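You operate a simulated robot arm through the tools that you are given. There is no shell and no other tool. Be economical: measure what you need, move in short steps, check, and stop when the job is done.

Carry out the task below with a simulated robot arm. There is one attempt and no reset: what you move stays moved.

Task
Clear the pin from the orange strip, set its rivet and gauge it.
Fine: the pin goes into the grey rack; the rivet stands in hole 5; use the blue squeezer and leave the blue dial and valve as they are; draw the strip out, gauge with the green gauge after the squeeze and put it back. Set down upright: green gauge.

The check looks at the end state, three seconds after you hand in, the way a careful person would. Anything else that was tipped, shoved, dropped, spilled or broken makes it a failure.

Robot
A 7-joint arm with a three-finger gripper on a trunk, on a base that drives. Base frame: it is fixed to the floor where the robot stands at the start and does not move with it; the origin is under the middle of the robot, x ahead of it, y to its left, z up; the surface under the hand at the start is at about z = 0.86. Lengths are in m, angles in degrees, forces in N, time in s.
With the tool pointing down near the work surface it reaches from about 0.14 to 0.88 m from the robot's upright axis, wherever it stands. Its first joint turns from -166.0 to 166.0 degrees. Places, roughly: blue dial [0.4, -0.6, 0.9]; blue squeezer [0.5, -0.2, 1]; blue valve [0.4, -0.7, 0.9]; grey rack (28x12x4 cm) [0.7, -0.8, 0.9]; hole 5 of the orange strip [0.5, 0.1, 0.9]; orange strip [0.5, 0, 0.9]; silver pin (3x3x8 cm) [0.5, -0.1, 1]. Payload 2.94 kg.
The tool frame sits at the grasp point between the pads (the TCP): z along the fingers, y along the line on which they close. The tips reach 0.03 m beyond it. The gripper opens to 0.132 m. The gripper's body begins 0.107 m behind the TCP.
Orientation is that of the tool frame in the base frame, as a unit quaternion [w, x, y, z]. With the fingers straight down and closing along the base's y, the tool's x points along the base's -x, its y along +y and its z along -z.

Tools
- The arm moves only by the tool step_arm. Its argument "deltas" is a list that holds one entry, the list of rows, each a list of 7 numbers: the shift along the base's x, y, z in units of 50 mm (1.0 is 50 mm), then the turn, a rotation vector about the base's x, y, z in units of 4 degrees (1.0 is 4 degrees), then the gripper command, from -1 (fully open) to 1 (shut), values between in proportion. In form: [[[x, y, z, rx, ry, rz, fingers], ...]]. A call has 1 to 12 rows; each row shifts and turns the commanded pose from where the row before left it. A call with a number of a shift or a turn outside -1 to 1 is refused whole. Rows are played at 5 a second. More than 0.05 m and 8.6 degrees between two rows, or a gripper value outside its range, and nothing of the call is played. A pose out of reach is approached as far as the arm can. The call stops where the force on the tool passes 50 N (or 10 N more than at its start, if that is more) or the arm is blocked; 0.2 s more then pass. The fingers move at their own pace and stop on an object; they squeeze with about 35 N. The grip force told is the motor's: it shows also when the fingers shut on nothing. Time passes only in rows, and 0.2 s behind the last, so rows that do not move let the fingers close. It gives the time, the measured TCP pose, the force on the tool (base axes), the opening and the grip force at its end, in the units of the frame above (readings bear some noise), with the torque about the TCP (base axes, N m) and any sound that the robot's microphone picked up.
- Cameras (640 x 400 px; columns grow to the right, rows downward): "scene" is now at [0.0161, 0.1348, 1.7622]; the picture's right is [-0.79, -0.62, 0.00], its down [-0.50, 0.63, -0.59] and it looks along [0.37, -0.47, -0.81] (base axes); focal length 272 px, centre (320, 200). "wrist" rides on the gripper at [0.072, 0.003, -0.144] in the tool frame; the picture's right is [-0.04, 1.00, 0.00], its down [-0.88, -0.04, -0.48] and it looks along [-0.48, -0.02, 0.88] (tool axes); focal length 256 px, centre (320, 200). There is no depth. A picture from a camera that has moved, and an enlarged one, comes with that camera's place and axes in the base frame and with its lens.
- snapshot(camera): a new picture of that camera. The clock stands still meanwhile.
- lift_body(by): slides the trunk up (or, below 0, down) by that many m; the arm and the scene camera ride with it, the base frame stays. It gives what a move gives, with no picture.
- steer(legs): drives the robot by 1 to 6 legs, each [ahead, left, turn to the left] in m, m and degrees, along the robot's own axes; the way and the turn of a leg run together, so that a leg with both is an arc; at most 1.5 m and 180 degrees a leg. The arm and the cameras ride along, it lands a little off, and it stops where it bumps. It gives what a move gives.
- aim_head(pan, tilt): turns the head with the scene camera to pan (to the left, within 143 degrees either way) and tilt (down, from -29 to 69), counted from straight ahead of the robot. It gives what a move gives.
- close_up(camera, box): a new picture of the part [left, top, right, bottom] of that camera's present view, enlarged. The clock stands still meanwhile.
- hand_in(): hands the job in; it is judged then, once.

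Work in short steps. Places have to be worked out from the pictures, the camera data and where the tool is seen: move nearer, look again, correct. Check each grasp and each placing, and mend what went wrong. You have 120 turns and 98 pictures in all, those below and enlarged ones among them. Open the gripper and draw the arm clear of the work before you hand the job in, unless the task says otherwise; then end with one line.

The tools are called after "Request:" as name(argument=value, ...) on one line, values as JSON. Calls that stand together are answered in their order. step_arm: Moves the arm, as the interface text tells. Its arguments: {"type":"object","properties":{"deltas":{"type":"array","items":{"type":"array","items":{"type":"array","items":{"type":"number"}}}}},"required":["deltas"]} The other tools are called the same way: lift_body (by) slides the trunk up or down; steer (legs) drives the base; aim_head (pan, tilt) turns the head that bears the scene camera; snapshot (camera) takes a picture; close_up (camera, box) takes an enlarged picture of a part of a camera's view; hand_in () hands the job in.

At the start:

```text
time: 0.0
ee_pos: [0.5579, -0.1485, 1.3545]
orientation: [0.0, 0.0, 1.0, 0.0]
wrist_force: [0.6, 0.5, 0.1]
torque: [-0.03, -0.03, -0.02]
finger_gap: 0.132
grasp_force: 0.1
trunk travel left (down, up): [-0.275, 0.265]
robot x, y, heading: [-0.0021, 0.0012, 0.1]
head pan, tilt: [-51.8, 53.6]
```

scene: 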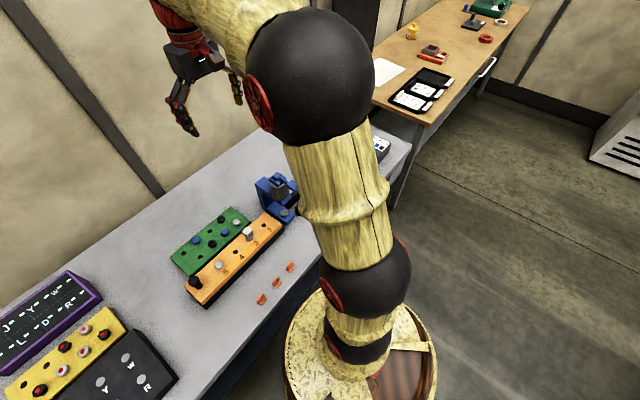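
wrist: 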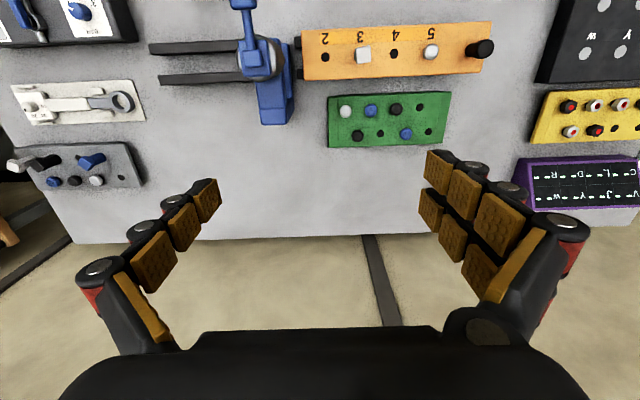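

I begin with enlarged views of the work area to make out the strip, squeezer, gauge and rack.

Request:
close_up(camera="wrist", box=[140, 0, 500, 160])

Request:
close_up(camera="wrist", box=[0, 0, 300, 200])

Request:
close_up(camera="scene", box=[160, 160, 320, 320])

```text
1.78 times, centred on (320, 80) of wrist
camera zoom: at [0.4861, -0.1453, 1.4979], right [0.04, 1.0, 0.0], down [0.88, -0.04, 0.48], along [0.48, -0.02, -0.88], focal length 455 px, centre (320, 413)
```

zoom: 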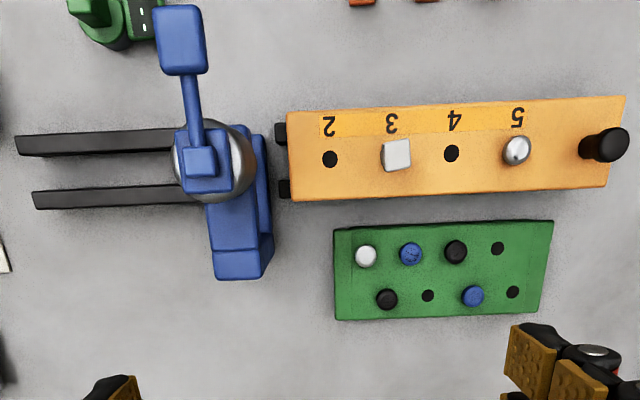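

```text
2.00 times, centred on (150, 100) of wrist
camera zoom: at [0.4861, -0.1453, 1.4979], right [0.04, 1.0, 0.0], down [0.88, -0.04, 0.48], along [0.48, -0.02, -0.88], focal length 512 px, centre (660, 400)
```

zoom: 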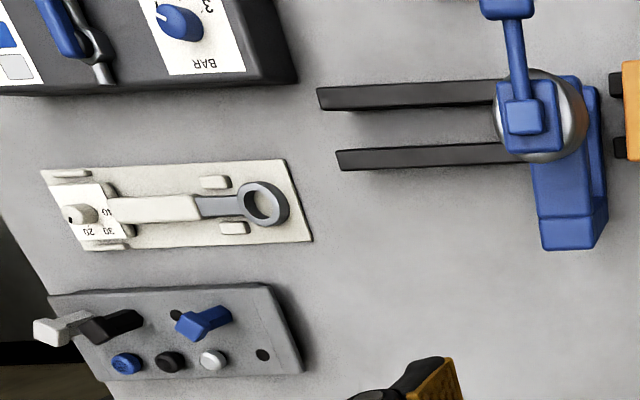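

```text
2.50 times, centred on (240, 240) of scene
camera zoom: at [0.0161, 0.1348, 1.7622], right [-0.79, -0.62, 0.0], down [-0.5, 0.63, -0.59], along [0.37, -0.47, -0.81], focal length 680 px, centre (520, 100)
```

zoom: 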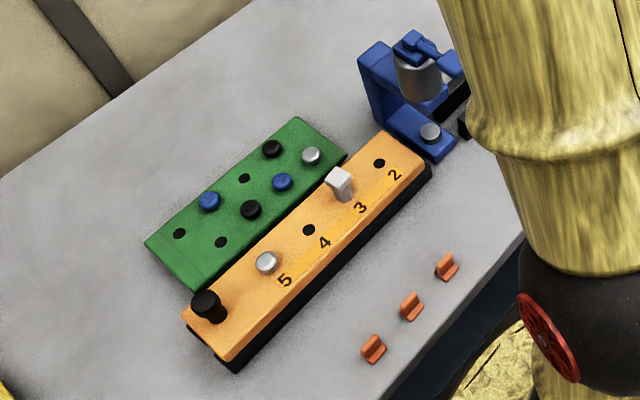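

The strip slides on rails towards the blue squeezer; a rivet sits in hole 5, the pin in hole 3. I move the wrist camera nearer to the squeezer to see it better.

Request:
step_arm(deltas=[[[-0.9, -0.5, 0, 0, 0, 0, -1], [-0.9, -0.5, 0, 0, 0, 0, -1], [-0.9, -0.5, -0.5, 0, 0, 0, -1], [-0.9, -0.5, -0.5, 0, 0, 0, -1]]])

Request:
snapshot(camera="wrist")

Request:
snapshot(camera="scene")

```text
refused: row 1 steps farther than a row can; nothing moved
```

```text
92 pictures are left
camera wrist: at [0.4861, -0.1453, 1.4979], right [0.04, 1.0, 0.0], down [0.88, -0.04, 0.48], along [0.48, -0.02, -0.88], focal length 256 px, centre (320, 200)
```

wrist: 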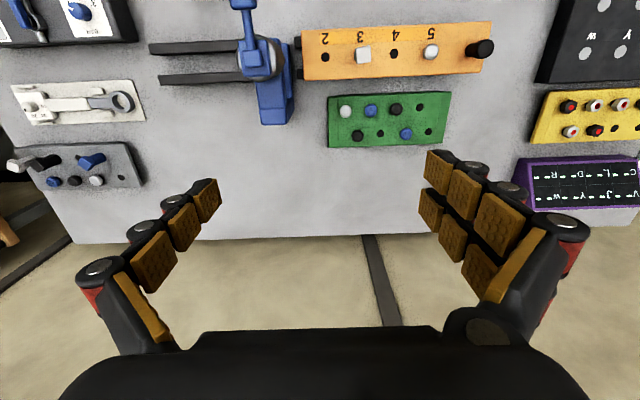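

```text
91 pictures are left
camera scene: at [0.0161, 0.1348, 1.7622], right [-0.79, -0.62, 0.0], down [-0.5, 0.63, -0.59], along [0.37, -0.47, -0.81], focal length 272 px, centre (320, 200)
```

scene: 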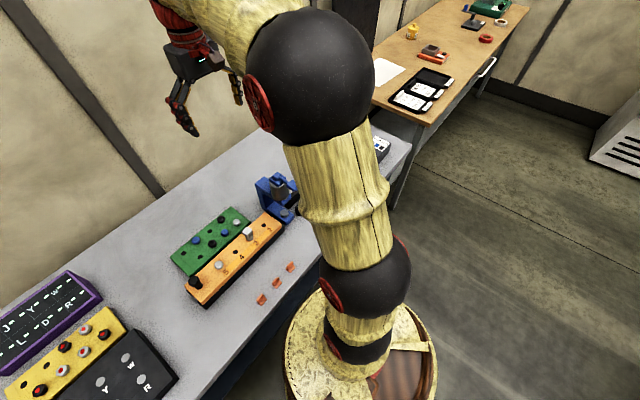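

The total shift per row must stay under 50 mm; I use smaller rows.

Request:
step_arm(deltas=[[[-0.8, -0.35, -0.3, 0, 0, 0, -1], [-0.8, -0.35, -0.3, 0, 0, 0, -1], [-0.8, -0.35, -0.3, 0, 0, 0, -1], [-0.8, -0.35, -0.3, 0, 0, 0, -1], [-0.2, -0.3, -0.3, 0, 0, 0, -1]]])

Request:
snapshot(camera="wrist")

```text
time: 1.2
ee_pos: [0.3884, -0.2353, 1.2794]
orientation: [0.002, 0.0, 1.0, 0.0]
wrist_force: [0.0, -0.2, 0.5]
torque: [0.0, 0.02, 0.02]
finger_gap: 0.1318
grasp_force: 0.0
trunk travel left (down, up): [-0.275, 0.265]
robot x, y, heading: [-0.0027, 0.0014, -0.3]
head pan, tilt: [-51.8, 53.6]
```

```text
90 pictures are left
camera wrist: at [0.3157, -0.2305, 1.4221], right [0.04, 1.0, 0.0], down [0.88, -0.04, 0.48], along [0.47, -0.02, -0.88], focal length 256 px, centre (320, 200)
```

wrist: 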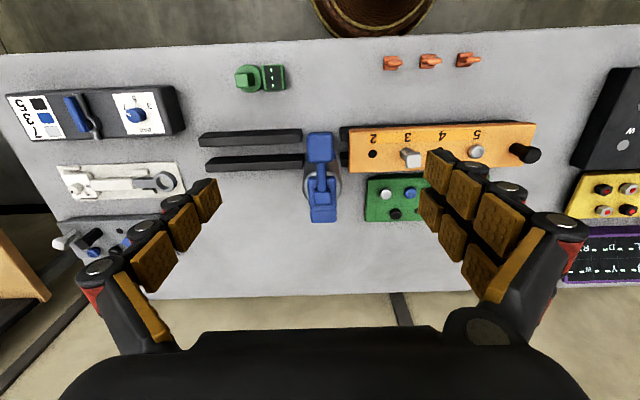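

Request:
close_up(camera="wrist", box=[190, 40, 430, 230])

Request:
close_up(camera="wrist", box=[0, 70, 200, 270])

Request:
close_up(camera="wrist", box=[340, 30, 580, 180])

```text
2.11 times, centred on (310, 135) of wrist
camera zoom: at [0.3157, -0.2305, 1.4221], right [0.04, 1.0, 0.0], down [0.88, -0.04, 0.48], along [0.47, -0.02, -0.88], focal length 539 px, centre (341, 337)
```

zoom: 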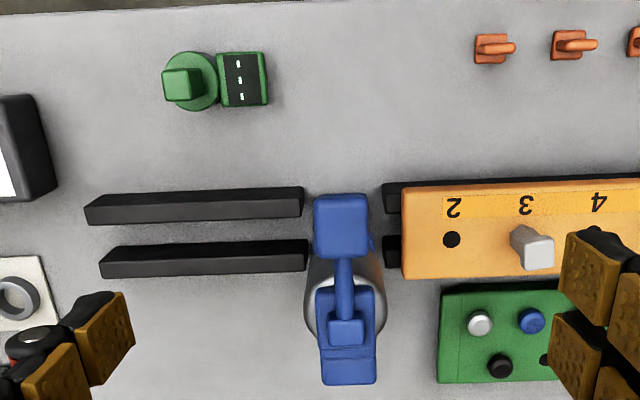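

```text
2.00 times, centred on (100, 170) of wrist
camera zoom: at [0.3157, -0.2305, 1.4221], right [0.04, 1.0, 0.0], down [0.88, -0.04, 0.48], along [0.47, -0.02, -0.88], focal length 512 px, centre (760, 260)
```

zoom: 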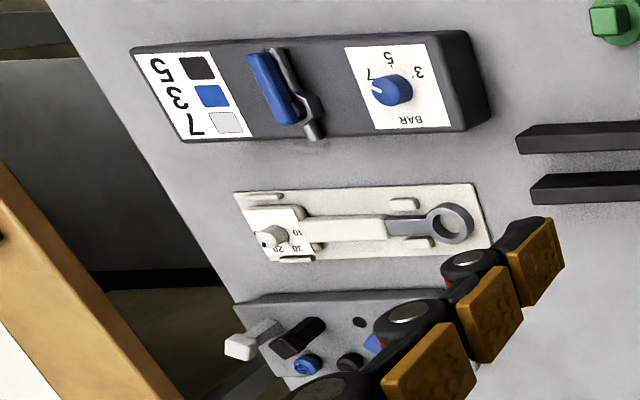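

```text
2.67 times, centred on (460, 105) of wrist
camera zoom: at [0.3157, -0.2305, 1.4221], right [0.04, 1.0, 0.0], down [0.88, -0.04, 0.48], along [0.47, -0.02, -0.88], focal length 683 px, centre (-53, 453)
```

zoom: 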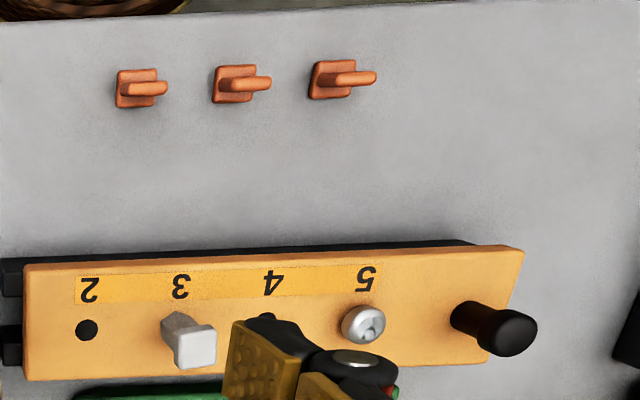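

Triangulated: rivet top ≈ (0.478, 0.064, 0.944), pin top ≈ (0.477, −0.070, 0.985). I move over the pin and look.

Request:
step_arm(deltas=[[[0.297, 0.55, -0.663, 0, 0, 0, -1], [0.297, 0.55, -0.663, 0, 0, 0, -1], [0.297, 0.55, -0.663, 0, 0, 0, -1], [0.297, 0.55, -0.663, 0, 0, 0, -1], [0.297, 0.55, -0.663, 0, 0, 0, -1], [0.297, 0.55, -0.663, 0, 0, 0, -1], [0, 0, 0, 0, 0, 0, -1]]])

Request:
snapshot(camera="wrist")

Request:
snapshot(camera="scene")

```text
time: 2.8
ee_pos: [0.4778, -0.0688, 1.0816]
orientation: [0.0, -0.001, 1.0, 0.0]
wrist_force: [-0.1, -0.8, -0.2]
torque: [0.0, 0.0, 0.05]
finger_gap: 0.1321
grasp_force: 0.1
trunk travel left (down, up): [-0.275, 0.265]
robot x, y, heading: [-0.0011, 0.0019, 0.1]
head pan, tilt: [-51.8, 53.6]
```

```text
86 pictures are left
camera wrist: at [0.4061, -0.0652, 1.225], right [0.04, 1.0, 0.0], down [0.88, -0.04, 0.48], along [0.47, -0.02, -0.88], focal length 256 px, centre (320, 200)
```

wrist: 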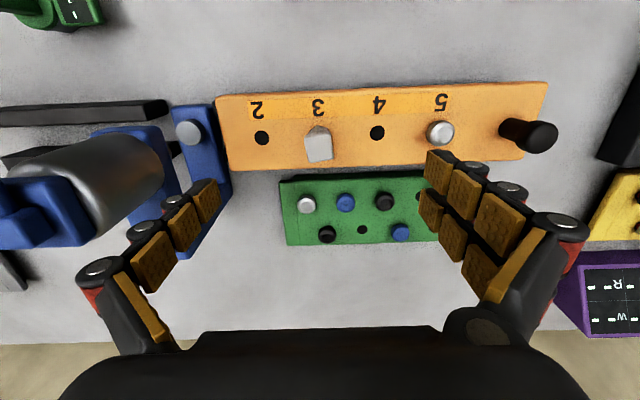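

```text
85 pictures are left
camera scene: at [0.0161, 0.1348, 1.7623], right [-0.79, -0.62, 0.0], down [-0.5, 0.63, -0.59], along [0.37, -0.47, -0.81], focal length 272 px, centre (320, 200)
```

scene: 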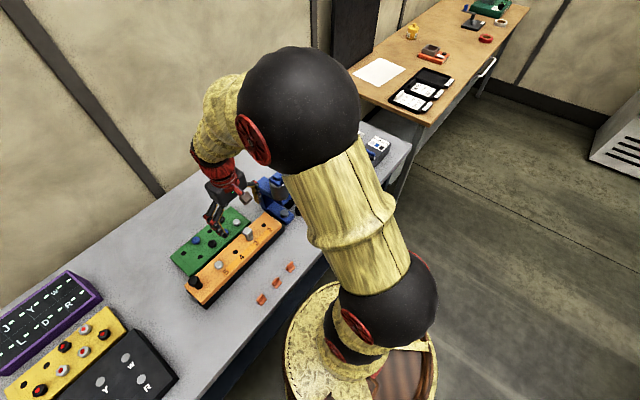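

The pin lies under the hand. I check its rotation with an enlarged view.

Request:
close_up(camera="wrist", box=[230, 80, 410, 190])

Request:
close_up(camera="wrist", box=[0, 60, 240, 300])

```text
3.56 times, centred on (320, 135) of wrist
camera zoom: at [0.4061, -0.0652, 1.225], right [0.04, 1.0, 0.0], down [0.88, -0.04, 0.48], along [0.47, -0.02, -0.88], focal length 910 px, centre (320, 431)
```

zoom: 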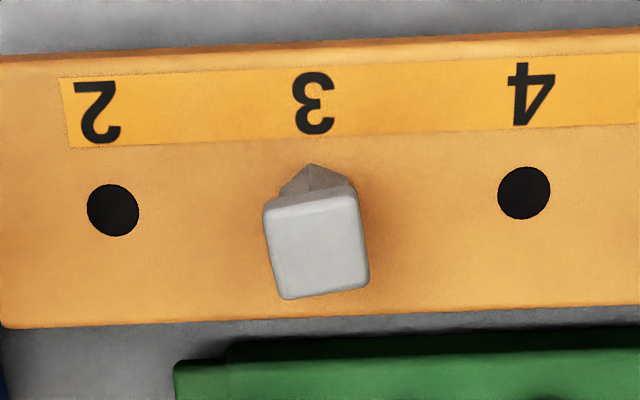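

```text
1.67 times, centred on (120, 180) of wrist
camera zoom: at [0.4061, -0.0652, 1.225], right [0.04, 1.0, 0.0], down [0.88, -0.04, 0.48], along [0.47, -0.02, -0.88], focal length 427 px, centre (653, 233)
```

zoom: 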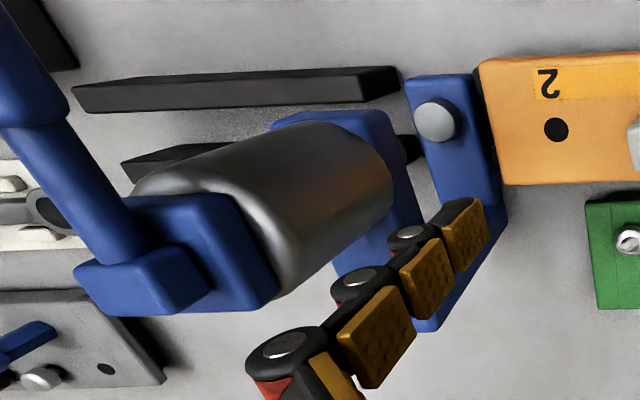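

The pin is turned about +11° about z. I turn the hand, narrow the fingers, descend to z≈0.97 and grip.

Request:
step_arm(deltas=[[[0, 0, 0, 0, 0, 0.92, -0.2], [0, 0, 0, 0, 0, 0.92, -0.2], [0, 0, 0, 0, 0, 0.91, -0.2], [0, 0, -0.75, 0, 0, 0, -0.2], [0, 0, -0.75, 0, 0, 0, -0.2], [0, 0, -0.7, 0, 0, 0, -0.2]]])

Request:
snapshot(camera="wrist")

```text
time: 4.2
ee_pos: [0.475, -0.0679, 0.97]
orientation: [0.0, -0.096, 0.995, 0.0]
wrist_force: [0.8, 0.0, 0.4]
torque: [0.01, 0.0, 0.03]
finger_gap: 0.0789
grasp_force: 0.0
trunk travel left (down, up): [-0.275, 0.265]
robot x, y, heading: [0.0008, 0.0046, -0.1]
head pan, tilt: [-51.8, 53.6]
```

```text
82 pictures are left
camera wrist: at [0.4036, -0.0777, 1.1142], right [-0.15, 0.99, 0.0], down [0.87, 0.13, 0.48], along [0.47, 0.07, -0.88], focal length 256 px, centre (320, 200)
```

wrist: 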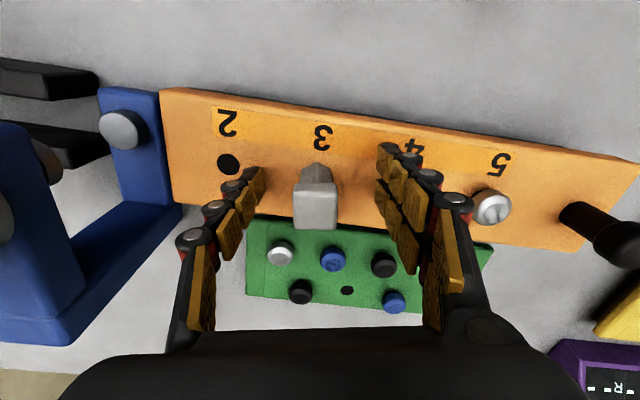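

The pin is centred and square between the fingers. I close the fingers on it.

Request:
step_arm(deltas=[[[0, 0, 0, 0, 0, 0, 1], [0, 0, 0, 0, 0, 0, 1], [0, 0, 0, 0, 0, 0, 1], [0, 0, 0, 0, 0, 0, 1]]])

Request:
close_up(camera="wrist", box=[200, 80, 440, 260])

```text
time: 5.2
ee_pos: [0.4756, -0.0682, 0.9709]
orientation: [0.0, -0.096, 0.995, 0.001]
wrist_force: [2.6, -7.9, -0.9]
torque: [-0.3, -0.07, -0.04]
finger_gap: 0.0246
grasp_force: 14.9
trunk travel left (down, up): [-0.275, 0.265]
robot x, y, heading: [-0.0004, 0.0012, -0.1]
head pan, tilt: [-51.8, 53.6]
```

```text
2.22 times, centred on (320, 170) of wrist
camera zoom: at [0.4037, -0.0787, 1.1146], right [-0.15, 0.99, 0.0], down [0.87, 0.13, 0.48], along [0.47, 0.07, -0.88], focal length 569 px, centre (320, 267)
```

zoom: 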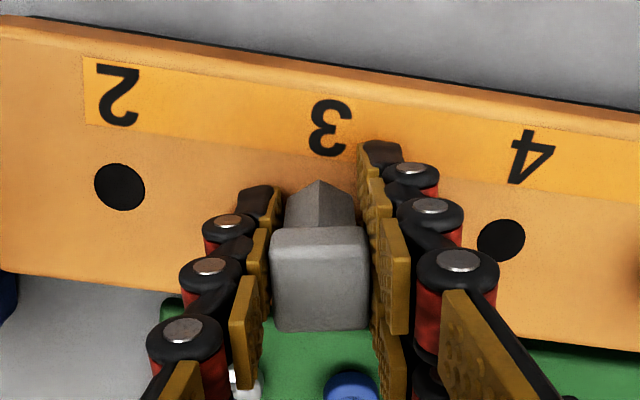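

Gripped (opening 25 mm). I lift slowly and watch the force.

Request:
step_arm(deltas=[[[0, 0, 0, 0, 0, 0, 1], [0, 0, 0.2, 0, 0, 0, 1], [0, 0, 0.3, 0, 0, 0, 1], [0, 0, 0.5, 0, 0, 0, 1], [0, 0, 0.8, 0, 0, 0, 1], [0, 0, 0.8, 0, 0, 0, 1], [0, 0, 0.8, 0, 0, 0, 1]]])

Request:
snapshot(camera="wrist")

```text
time: 6.8
ee_pos: [0.4749, -0.0696, 1.1452]
orientation: [0.0, -0.096, 0.995, 0.001]
wrist_force: [0.4, 0.4, -1.1]
torque: [0.0, -0.01, -0.01]
finger_gap: 0.0239
grasp_force: 34.8
trunk travel left (down, up): [-0.275, 0.265]
robot x, y, heading: [0.0008, -0.0015, -0.0]
head pan, tilt: [-51.8, 53.6]
```

```text
80 pictures are left
camera wrist: at [0.4025, -0.0795, 1.288], right [-0.15, 0.99, 0.0], down [0.87, 0.13, 0.48], along [0.47, 0.07, -0.88], focal length 256 px, centre (320, 200)
```

wrist: 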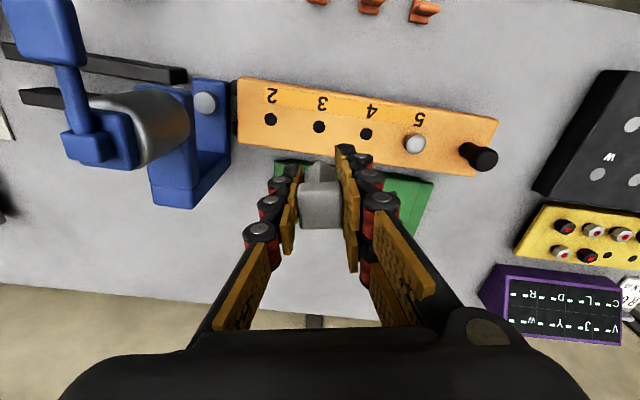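

The pin is out and held. I raise it and drive right so the rack comes within reach.

Request:
step_arm(deltas=[[[0, 0, 0.9, 0, 0, 0, 1], [0, 0, 0.9, 0, 0, 0, 1], [0, 0, 0.9, 0, 0, 0, 1], [0, 0, 0, 0, 0, 0, 1]]])

Request:
steer(legs=[[0, -0.55, 0]])

Request:
snapshot(camera="wrist")

Request:
snapshot(camera="scene")

```text
time: 7.8
ee_pos: [0.4771, -0.0725, 1.2767]
orientation: [0.0, -0.096, 0.995, 0.001]
wrist_force: [0.9, -0.6, -0.9]
torque: [0.0, 0.03, -0.01]
finger_gap: 0.0237
grasp_force: 35.0
trunk travel left (down, up): [-0.275, 0.265]
robot x, y, heading: [0.002, -0.0012, 0.1]
head pan, tilt: [-51.8, 53.6]
```

```text
time: 11.0
ee_pos: [0.4804, -0.6373, 1.2755]
orientation: [0.0, -0.097, 0.995, 0.0]
wrist_force: [0.3, 0.4, -1.1]
torque: [0.01, -0.03, -0.03]
finger_gap: 0.0236
grasp_force: 34.6
trunk travel left (down, up): [-0.275, 0.265]
robot x, y, heading: [0.0008, -0.5693, 0.2]
head pan, tilt: [-51.8, 53.6]
```

```text
79 pictures are left
camera wrist: at [0.4079, -0.6482, 1.4194], right [-0.15, 0.99, 0.0], down [0.87, 0.13, 0.48], along [0.47, 0.07, -0.88], focal length 256 px, centre (320, 200)
```

wrist: 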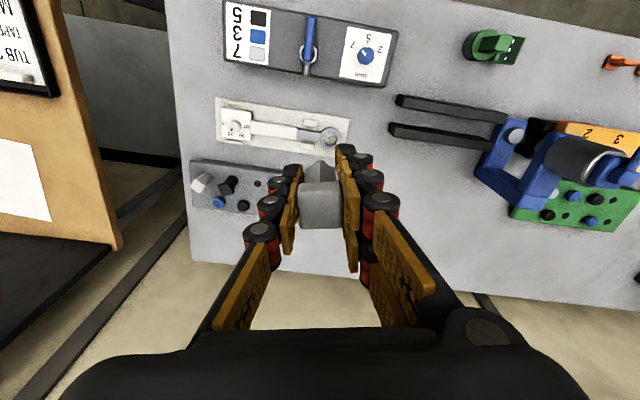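

```text
78 pictures are left
camera scene: at [0.0167, -0.4324, 1.7623], right [-0.78, -0.62, 0.0], down [-0.5, 0.63, -0.59], along [0.37, -0.46, -0.81], focal length 272 px, centre (320, 200)
```

scene: 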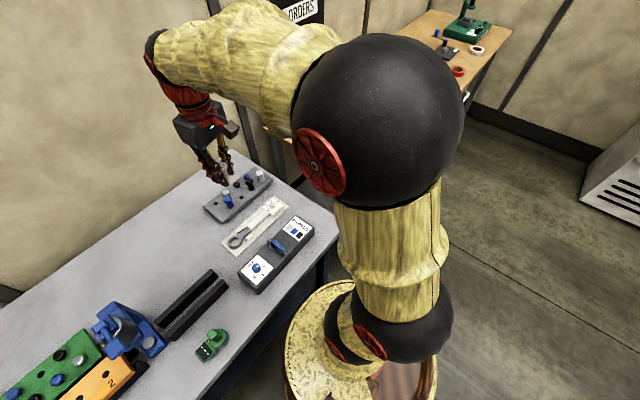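

Now a closer look at the rack from the head and the wrist.

Request:
close_up(camera="scene", box=[190, 150, 290, 230])

Request:
close_up(camera="wrist", box=[170, 80, 310, 240])

Request:
close_up(camera="scene", box=[80, 260, 240, 400])

```text
5.00 times, centred on (240, 190) of scene
camera zoom: at [0.0167, -0.4324, 1.7623], right [-0.78, -0.62, 0.0], down [-0.5, 0.63, -0.59], along [0.37, -0.46, -0.81], focal length 1359 px, centre (720, 250)
```

zoom: 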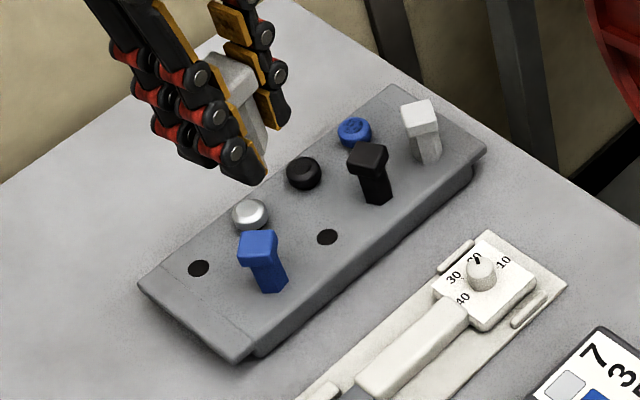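

```text
2.50 times, centred on (240, 160) of wrist
camera zoom: at [0.4079, -0.6482, 1.4194], right [-0.15, 0.99, 0.0], down [0.87, 0.13, 0.48], along [0.47, 0.07, -0.88], focal length 640 px, centre (520, 300)
```

zoom: 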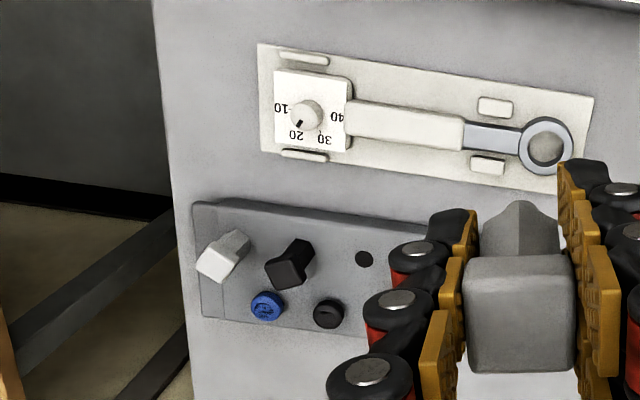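

```text
2.86 times, centred on (160, 330) of scene
camera zoom: at [0.0167, -0.4324, 1.7623], right [-0.78, -0.62, 0.0], down [-0.5, 0.63, -0.59], along [0.37, -0.46, -0.81], focal length 777 px, centre (777, -171)
```

zoom: 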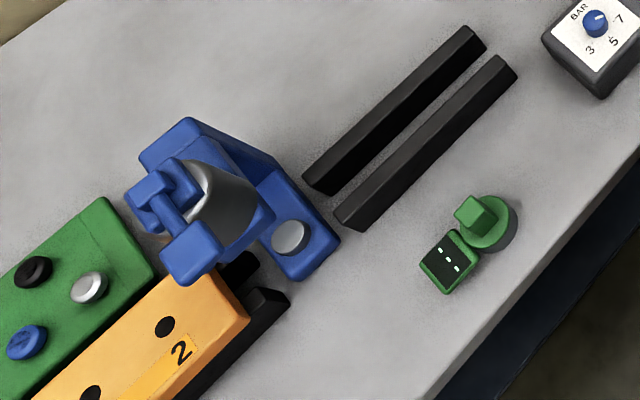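

The rack's near row has white, black, an empty hole, then blue. I judge the empty hole at about (0.668, −0.752). I approach it at height and square the hand up.

Request:
step_arm(deltas=[[[0.43, -0.33, -0.5, 0, 0, -0.393, 1], [0.43, -0.33, -0.5, 0, 0, -0.393, 1], [0.43, -0.33, -0.5, 0, 0, -0.393, 1], [0.43, -0.33, -0.5, 0, 0, -0.393, 1], [0.43, -0.33, -0.5, 0, 0, -0.393, 1], [0.43, -0.33, -0.5, 0, 0, -0.393, 1], [0.43, -0.33, -0.5, 0, 0, -0.393, 1], [0, 0, 0, 0, 0, 0, 1]]])

Request:
snapshot(camera="wrist")

Request:
close_up(camera="scene", box=[170, 120, 300, 240])

```text
time: 12.8
ee_pos: [0.6304, -0.7547, 1.0998]
orientation: [0.001, -0.002, 1.0, 0.0]
wrist_force: [-1.0, -0.2, -0.5]
torque: [-0.02, 0.08, 0.03]
finger_gap: 0.0236
grasp_force: 35.1
trunk travel left (down, up): [-0.275, 0.265]
robot x, y, heading: [-0.0016, -0.5635, -0.0]
head pan, tilt: [-51.8, 53.6]
```

```text
74 pictures are left
camera wrist: at [0.5585, -0.7501, 1.2429], right [0.04, 1.0, 0.0], down [0.88, -0.03, 0.48], along [0.48, -0.02, -0.88], focal length 256 px, centre (320, 200)
```

wrist: 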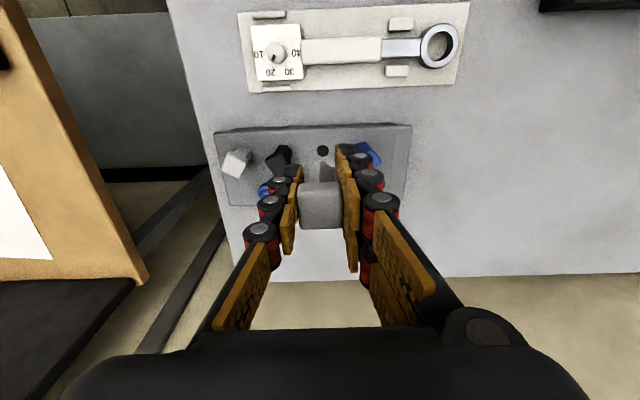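

```text
3.33 times, centred on (235, 180) of scene
camera zoom: at [0.0169, -0.432, 1.7623], right [-0.78, -0.62, 0.0], down [-0.5, 0.63, -0.59], along [0.37, -0.46, -0.81], focal length 906 px, centre (603, 267)
```

zoom: 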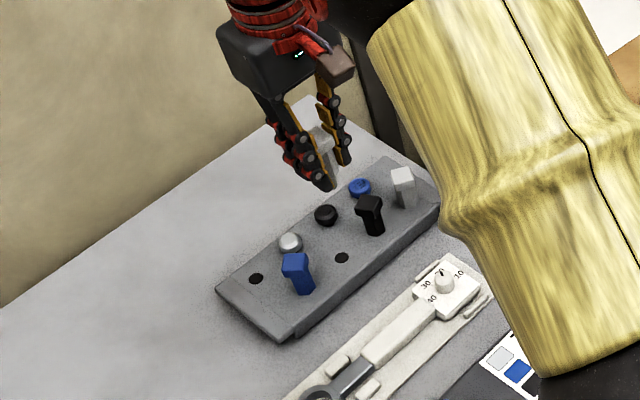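

The hole triangulates to about (0.672, −0.751). I go above it, with the pin tip about 4 cm above the rack, and look.

Request:
step_arm(deltas=[[[0.42, 0.03, -0.4, 0, 0, 0, 1], [0.42, 0.03, -0.6, 0, 0, 0, 1], [0, 0, -0.8, 0, 0, 0, 1], [0, 0, 0, 0, 0, 0, 1]]])

Request:
close_up(camera="wrist", box=[220, 80, 420, 230])

Request:
close_up(camera="scene", box=[200, 140, 280, 220])

```text
time: 13.8
ee_pos: [0.6715, -0.752, 1.0125]
orientation: [0.0, -0.002, 1.0, 0.001]
wrist_force: [-1.1, -0.5, 0.0]
torque: [0.01, -0.01, 0.01]
finger_gap: 0.0241
grasp_force: 34.7
trunk travel left (down, up): [-0.275, 0.265]
robot x, y, heading: [0.0004, -0.5662, 0.3]
head pan, tilt: [-51.8, 53.6]
```

```text
2.67 times, centred on (320, 155) of wrist
camera zoom: at [0.6004, -0.7475, 1.1549], right [0.04, 1.0, 0.0], down [0.88, -0.03, 0.48], along [0.48, -0.02, -0.88], focal length 683 px, centre (320, 320)
```

zoom: 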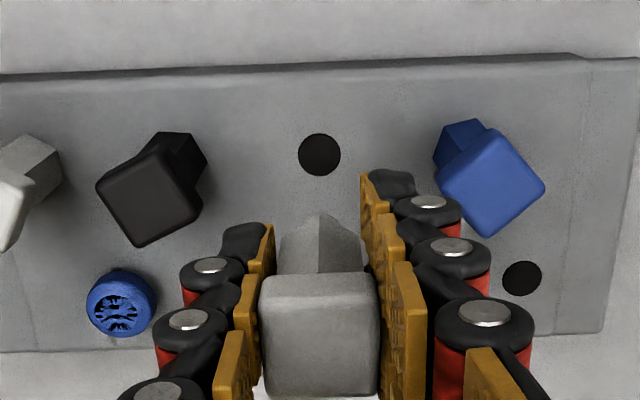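

```text
5.00 times, centred on (240, 180) of scene
camera zoom: at [0.017, -0.432, 1.7623], right [-0.78, -0.62, 0.0], down [-0.5, 0.63, -0.59], along [0.37, -0.46, -0.81], focal length 1359 px, centre (720, 300)
```

zoom: 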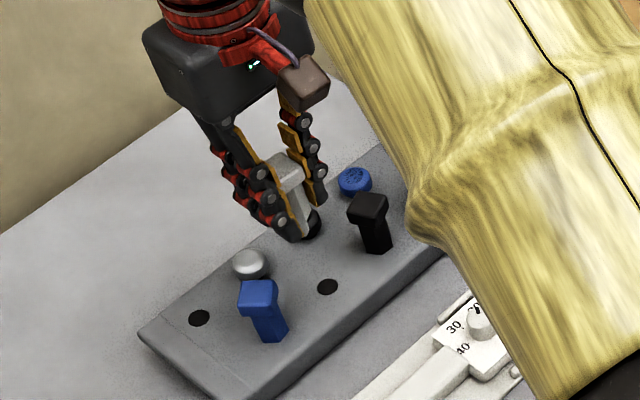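

Relative to the camera, the pin axis is ~6 mm too far ahead of the hole. I correct and lower a bit, then look again.

Request:
step_arm(deltas=[[[-0.12, -0.02, 0, 0, 0, 0, 1], [0, 0, -0.5, 0, 0, 0, 1], [0, 0, 0, 0, 0, 0, 1]]])

Request:
close_up(camera="wrist", box=[220, 80, 420, 230])

Request:
close_up(camera="scene", box=[210, 150, 270, 210])

```text
time: 14.6
ee_pos: [0.6666, -0.7519, 0.988]
orientation: [0.001, -0.003, 1.0, 0.0]
wrist_force: [-0.3, -0.4, -0.6]
torque: [-0.01, 0.0, 0.01]
finger_gap: 0.0237
grasp_force: 34.8
trunk travel left (down, up): [-0.275, 0.265]
robot x, y, heading: [0.0033, -0.5649, 0.3]
head pan, tilt: [-51.8, 53.6]
```

```text
2.67 times, centred on (320, 155) of wrist
camera zoom: at [0.5951, -0.7483, 1.1315], right [0.04, 1.0, 0.0], down [0.88, -0.03, 0.48], along [0.48, -0.02, -0.88], focal length 683 px, centre (320, 320)
```

zoom: 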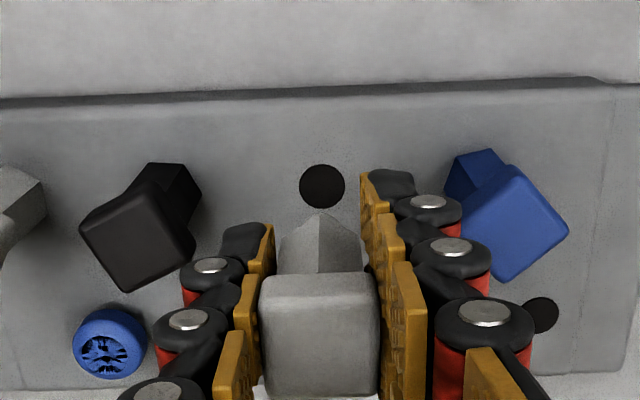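

```text
6.67 times, centred on (240, 180) of scene
camera zoom: at [0.0173, -0.4321, 1.7623], right [-0.78, -0.62, 0.0], down [-0.5, 0.63, -0.59], along [0.37, -0.46, -0.81], focal length 1812 px, centre (853, 333)
```

zoom: 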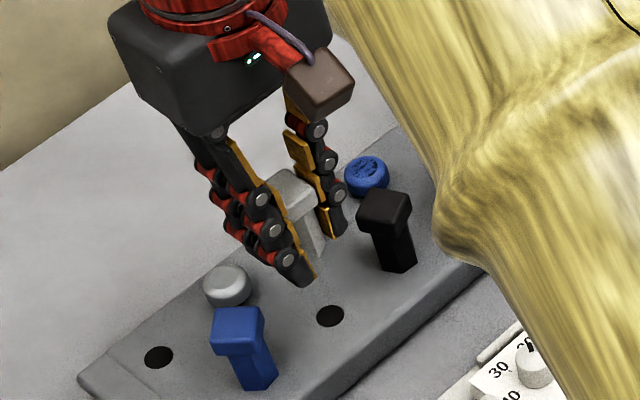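

The pin has a shoulder and a spigot below. I lower a further 14 mm and remeasure the hole against the pin axis.

Request:
step_arm(deltas=[[[0, 0, -0.28, 0, 0, 0, 1], [0, 0, 0, 0, 0, 0, 1]]])

Request:
close_up(camera="wrist", box=[260, 100, 380, 190])

Request:
close_up(camera="scene", box=[215, 160, 265, 210])

```text
time: 15.2
ee_pos: [0.6681, -0.753, 0.9741]
orientation: [0.0, -0.003, 1.0, 0.0]
wrist_force: [0.0, 0.6, -0.4]
torque: [0.01, -0.01, -0.01]
finger_gap: 0.0237
grasp_force: 35.2
trunk travel left (down, up): [-0.275, 0.265]
robot x, y, heading: [0.0015, -0.5693, 0.4]
head pan, tilt: [-51.8, 53.6]
```

```text
4.44 times, centred on (320, 145) of wrist
camera zoom: at [0.5946, -0.7489, 1.1171], right [0.04, 1.0, 0.0], down [0.88, -0.03, 0.48], along [0.48, -0.02, -0.88], focal length 1138 px, centre (320, 444)
```

zoom: 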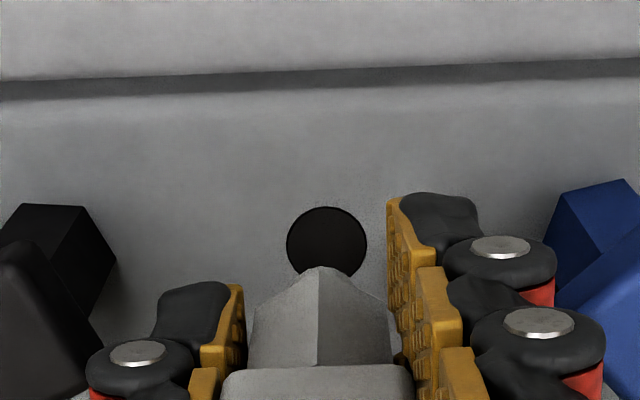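

```text
8.00 times, centred on (240, 185) of scene
camera zoom: at [0.017, -0.432, 1.7622], right [-0.78, -0.62, 0.0], down [-0.5, 0.63, -0.59], along [0.37, -0.46, -0.81], focal length 2174 px, centre (960, 320)
```

zoom: 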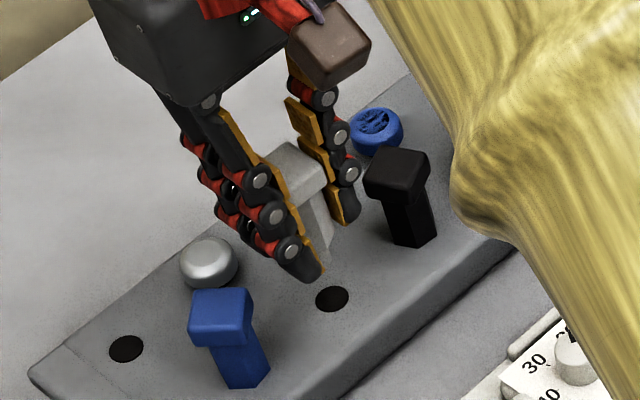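

Hole and pin axis agree within about a millimetre. I descend in small steps and watch the force.

Request:
step_arm(deltas=[[[0, 0.02, -0.1, 0, 0, 0, 1], [0, 0, -0.1, 0, 0, 0, 1], [0, 0, -0.1, 0, 0, 0, 1], [0, 0, 0, 0, 0, 0, 1]]])

Request:
close_up(camera="scene", box=[215, 160, 265, 210])

```text
time: 16.2
ee_pos: [0.6669, -0.7497, 0.9583]
orientation: [0.0, -0.002, 1.0, -0.001]
wrist_force: [0.5, 0.0, -0.6]
torque: [0.02, 0.03, -0.03]
finger_gap: 0.0238
grasp_force: 35.1
trunk travel left (down, up): [-0.275, 0.265]
robot x, y, heading: [0.0043, -0.5678, 0.2]
head pan, tilt: [-51.8, 53.6]
```

```text
8.00 times, centred on (240, 185) of scene
camera zoom: at [0.017, -0.432, 1.7622], right [-0.78, -0.62, 0.0], down [-0.5, 0.63, -0.59], along [0.37, -0.46, -0.81], focal length 2174 px, centre (960, 320)
```

zoom: 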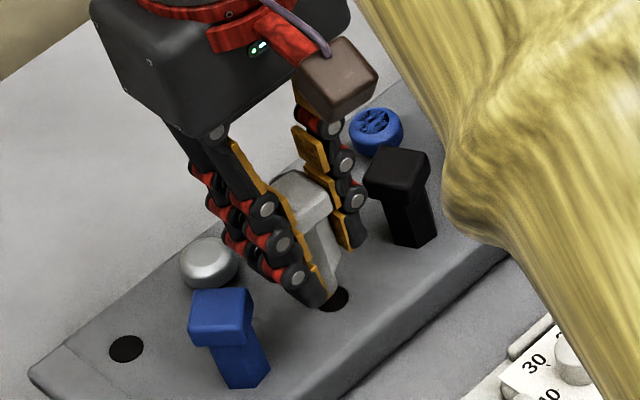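

No contact force yet. I continue down.

Request:
step_arm(deltas=[[[0, 0, -0.1, 0, 0, 0, 1], [0, 0, -0.1, 0, 0, 0, 1], [0, 0, 0, 0, 0, 0, 1]]])

Request:
close_up(camera="scene", box=[215, 160, 265, 210])

Request:
close_up(camera="wrist", box=[260, 100, 380, 190])

```text
time: 17.0
ee_pos: [0.6666, -0.7508, 0.947]
orientation: [0.0, -0.002, 1.0, 0.001]
wrist_force: [-0.6, -0.3, -1.1]
torque: [-0.01, -0.04, 0.02]
finger_gap: 0.0238
grasp_force: 35.1
trunk travel left (down, up): [-0.275, 0.265]
robot x, y, heading: [0.0023, -0.567, 0.1]
head pan, tilt: [-51.8, 53.6]
```

```text
8.00 times, centred on (240, 185) of scene
camera zoom: at [0.017, -0.432, 1.7622], right [-0.78, -0.62, 0.0], down [-0.5, 0.63, -0.59], along [0.37, -0.46, -0.81], focal length 2174 px, centre (960, 320)
```

zoom: 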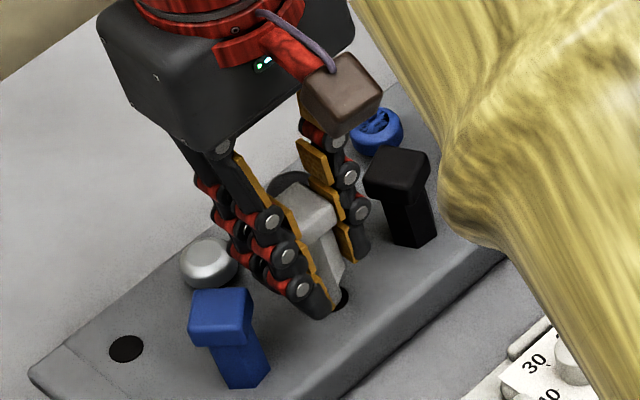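

```text
4.44 times, centred on (320, 145) of wrist
camera zoom: at [0.5943, -0.7469, 1.0904], right [0.04, 1.0, 0.0], down [0.88, -0.03, 0.48], along [0.47, -0.02, -0.88], focal length 1138 px, centre (320, 444)
```

zoom: 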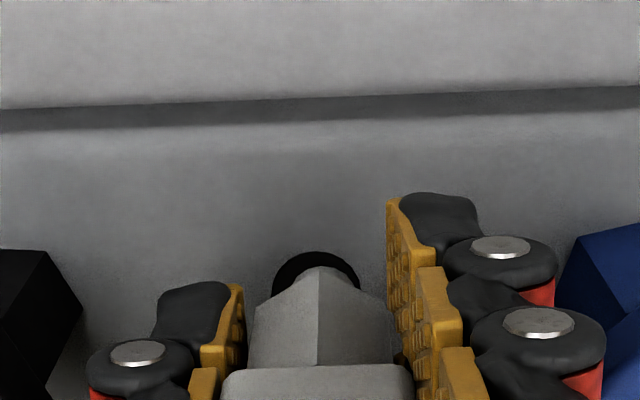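

Still no contact; hole and pin remain concentric, so the spigot is likely entering. I continue down.

Request:
step_arm(deltas=[[[0, -0.01, -0.06, 0, 0, 0, 1], [0, 0, -0.06, 0, 0, 0, 1], [0, 0, -0.06, 0, 0, 0, 1], [0, 0, 0, 0, 0, 0, 1]]])

Request:
close_up(camera="wrist", box=[260, 100, 380, 190])

```text
time: 18.0
ee_pos: [0.6674, -0.7495, 0.9386]
orientation: [-0.001, -0.002, 1.0, 0.0]
wrist_force: [-0.1, 0.9, -0.7]
torque: [0.0, 0.0, 0.01]
finger_gap: 0.0238
grasp_force: 34.8
trunk travel left (down, up): [-0.275, 0.265]
robot x, y, heading: [0.0035, -0.5626, 0.4]
head pan, tilt: [-51.8, 53.6]
```

```text
4.44 times, centred on (320, 145) of wrist
camera zoom: at [0.5946, -0.7464, 1.0818], right [0.04, 1.0, 0.0], down [0.88, -0.03, 0.48], along [0.48, -0.02, -0.88], focal length 1138 px, centre (320, 444)
```

zoom: 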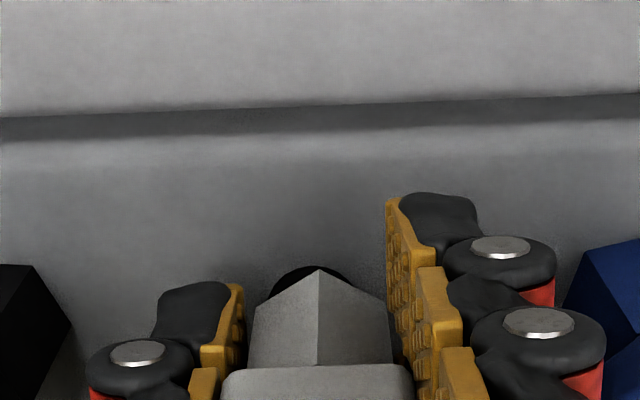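

Request:
step_arm(deltas=[[[0, -0.02, -0.05, 0, 0, 0, 1], [0, 0, -0.05, 0, 0, 0, 1], [0, 0, 0, 0, 0, 0, 1]]])

Request:
close_up(camera="wrist", box=[260, 100, 380, 190])

Request:
close_up(camera="scene", box=[215, 160, 265, 210])

```text
time: 18.8
ee_pos: [0.6667, -0.7521, 0.934]
orientation: [0.0, -0.003, 1.0, 0.001]
wrist_force: [0.0, 0.1, -0.7]
torque: [-0.01, 0.02, 0.01]
finger_gap: 0.0237
grasp_force: 35.4
trunk travel left (down, up): [-0.275, 0.265]
robot x, y, heading: [-0.0001, -0.5665, 0.4]
head pan, tilt: [-51.8, 53.6]
```

```text
4.44 times, centred on (320, 145) of wrist
camera zoom: at [0.594, -0.7486, 1.0766], right [0.04, 1.0, 0.0], down [0.88, -0.03, 0.48], along [0.48, -0.02, -0.88], focal length 1138 px, centre (320, 444)
```

zoom: 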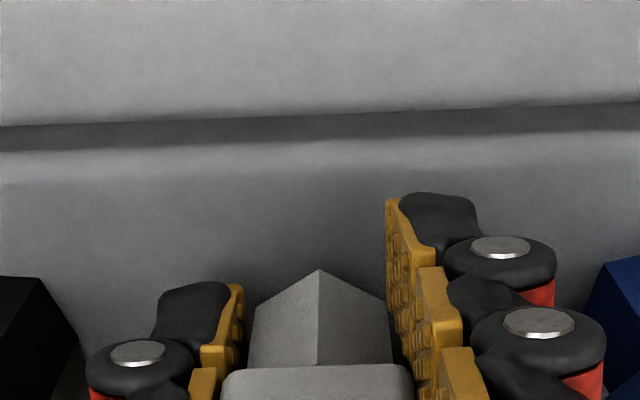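

```text
8.00 times, centred on (240, 185) of scene
camera zoom: at [0.017, -0.432, 1.7622], right [-0.78, -0.62, 0.0], down [-0.5, 0.63, -0.59], along [0.37, -0.46, -0.81], focal length 2174 px, centre (960, 320)
```

zoom: 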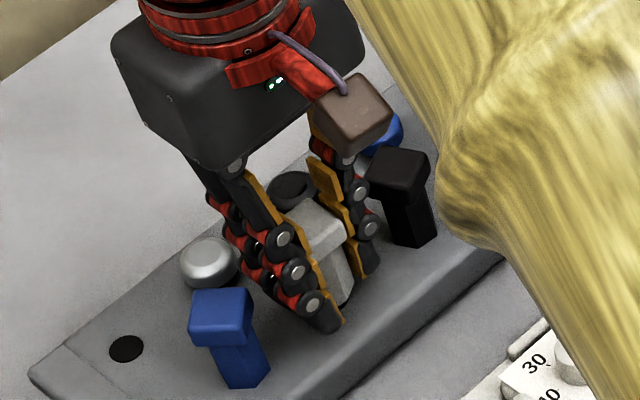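

The hole is now covered by the shank, as for the other pins. I lower the last millimetres until contact.

Request:
step_arm(deltas=[[[0, 0, -0.04, 0, 0, 0, 1], [0, 0, -0.04, 0, 0, 0, 1], [0, 0, -0.04, 0, 0, 0, 1], [0, 0, 0, 0, 0, 0, 1]]])

```text
time: 19.8
ee_pos: [0.6667, -0.7516, 0.9279]
orientation: [0.0, -0.003, 1.0, 0.0]
wrist_force: [0.9, 0.1, -0.3]
torque: [0.02, -0.02, 0.0]
finger_gap: 0.0242
grasp_force: 35.2
trunk travel left (down, up): [-0.275, 0.265]
robot x, y, heading: [0.0018, -0.5684, 0.4]
head pan, tilt: [-51.8, 53.6]
```

Still no contact, so the rack's top is lower than I thought. I look again before going on.

Request:
close_up(camera="wrist", box=[240, 100, 400, 220])

Request:
close_up(camera="scene", box=[225, 170, 265, 210])

```text
3.33 times, centred on (320, 160) of wrist
camera zoom: at [0.5945, -0.7488, 1.0706], right [0.04, 1.0, 0.0], down [0.88, -0.03, 0.48], along [0.47, -0.02, -0.88], focal length 853 px, centre (320, 333)
```

zoom: 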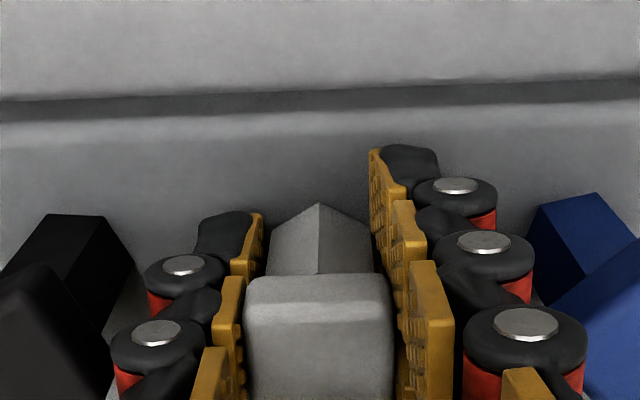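

```text
10.00 times, centred on (245, 190) of scene
camera zoom: at [0.017, -0.432, 1.7622], right [-0.78, -0.62, 0.0], down [-0.5, 0.63, -0.59], along [0.37, -0.46, -0.81], focal length 2718 px, centre (1070, 300)
```

zoom: 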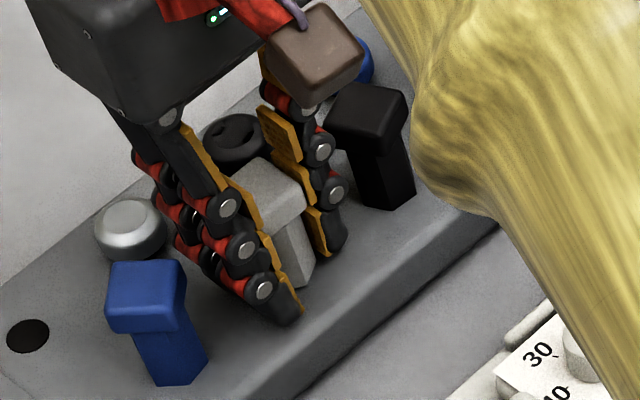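

Converting the crops, the hole centre lies at (285, 274) in this view and the shank base at about (286, 270): aligned, with a few mm to go. I lower until contact.

Request:
step_arm(deltas=[[[0, 0, -0.04, 0, 0, 0, 1], [0, 0, -0.04, 0, 0, 0, 1], [0, 0, 0, 0, 0, 0, 1]]])

```text
time: 20.6
ee_pos: [0.6653, -0.7514, 0.9243]
orientation: [0.001, -0.002, 1.0, 0.0]
wrist_force: [1.2, 1.9, 9.7]
torque: [-0.07, -0.06, 0.0]
finger_gap: 0.0236
grasp_force: 35.0
trunk travel left (down, up): [-0.275, 0.265]
robot x, y, heading: [0.0005, -0.5707, 0.3]
head pan, tilt: [-51.8, 53.6]
```

Contact (9.7 N) at the expected shoulder height. I release gently to a small opening and look.

Request:
step_arm(deltas=[[[0, 0, 0, 0, 0, 0, 0.35], [0, 0, 0, 0, 0, 0, 0.35], [0, 0, 0, 0, 0, 0, 0.35]]])

Request:
close_up(camera="scene", box=[215, 160, 265, 210])

Request:
close_up(camera="wrist", box=[220, 80, 420, 230])

```text
time: 21.4
ee_pos: [0.6652, -0.7528, 0.9221]
orientation: [0.0, -0.003, 1.0, -0.001]
wrist_force: [0.2, -0.6, -0.7]
torque: [-0.04, -0.02, 0.0]
finger_gap: 0.043
grasp_force: 0.2
trunk travel left (down, up): [-0.275, 0.265]
robot x, y, heading: [-0.0024, -0.5688, 0.2]
head pan, tilt: [-51.8, 53.6]
```

```text
8.00 times, centred on (240, 185) of scene
camera zoom: at [0.017, -0.432, 1.7622], right [-0.78, -0.62, 0.0], down [-0.5, 0.63, -0.59], along [0.37, -0.46, -0.81], focal length 2174 px, centre (960, 320)
```

zoom: 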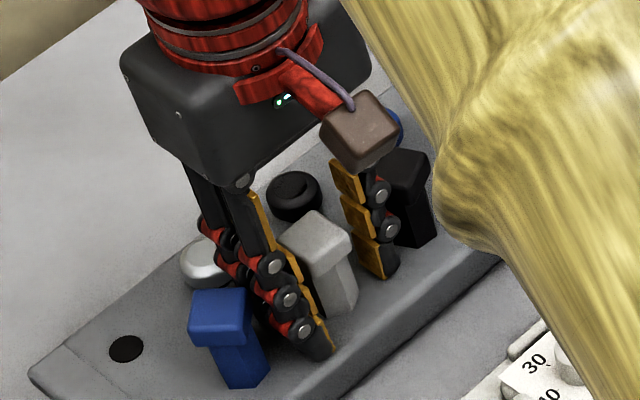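

```text
2.67 times, centred on (320, 155) of wrist
camera zoom: at [0.5931, -0.7489, 1.0668], right [0.04, 1.0, 0.0], down [0.88, -0.03, 0.48], along [0.47, -0.02, -0.88], focal length 683 px, centre (320, 320)
```

zoom: 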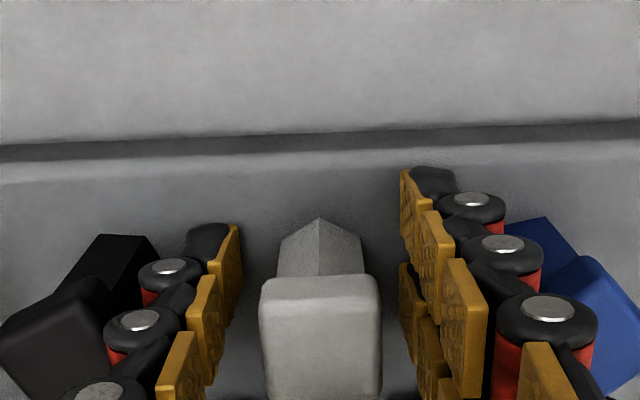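

The pin stands upright in the hole. I raise straight up and check.

Request:
step_arm(deltas=[[[0, 0, 0.4, 0, 0, 0, 0.35], [0, 0, 0.8, 0, 0, 0, 0.35], [0, 0, 0.9, 0, 0, 0, 0.35], [0, 0, 0.9, 0, 0, 0, 0.35], [0, 0, 0.9, 0, 0, 0, 0.35], [0, 0, 0.9, 0, 0, 0, 0.35]]])

Request:
close_up(camera="scene", box=[200, 140, 280, 220])

```text
time: 22.8
ee_pos: [0.6624, -0.7519, 1.1665]
orientation: [-0.001, -0.003, 1.0, 0.0]
wrist_force: [0.0, -0.4, -0.3]
torque: [-0.02, -0.03, -0.01]
finger_gap: 0.0429
grasp_force: 0.0
trunk travel left (down, up): [-0.275, 0.265]
robot x, y, heading: [-0.0027, -0.5662, 0.1]
head pan, tilt: [-51.8, 53.6]
```

```text
5.00 times, centred on (240, 180) of scene
camera zoom: at [0.0163, -0.4318, 1.7622], right [-0.78, -0.62, 0.0], down [-0.5, 0.63, -0.59], along [0.37, -0.46, -0.81], focal length 1359 px, centre (720, 300)
```

zoom: 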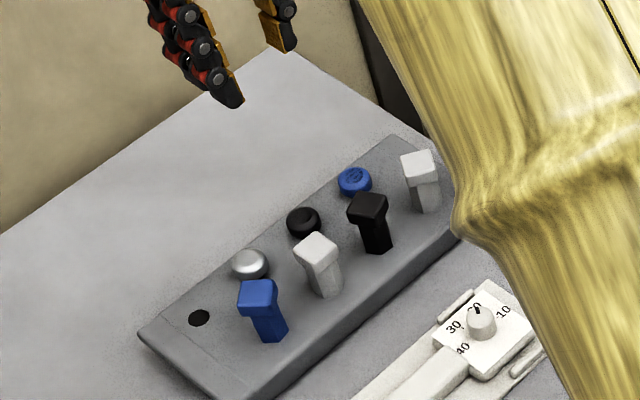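

The pin is seated like its neighbours. Next, with the arm out of the way, I aim the head at the squeezer and strip.

Request:
aim_head(pan=28, tilt=55)

Request:
snapshot(camera="scene")

```text
time: 24.4
ee_pos: [0.6629, -0.7513, 1.1656]
orientation: [0.0, -0.003, 1.0, 0.001]
wrist_force: [1.1, -0.4, 0.6]
torque: [-0.01, 0.01, 0.0]
finger_gap: 0.0427
grasp_force: 0.0
trunk travel left (down, up): [-0.275, 0.265]
robot x, y, heading: [0.0047, -0.5636, 0.3]
head pan, tilt: [28.0, 55.0]
```

```text
55 pictures are left
camera scene: at [0.0347, -0.3403, 1.7605], right [0.47, -0.88, 0.0], down [-0.72, -0.39, -0.57], along [0.51, 0.27, -0.82], focal length 272 px, centre (320, 200)
```

scene: 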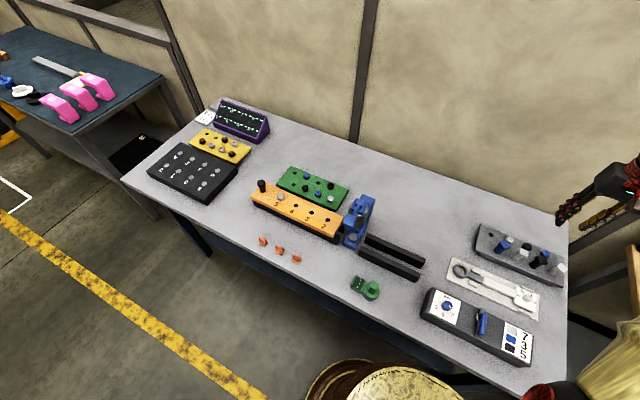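

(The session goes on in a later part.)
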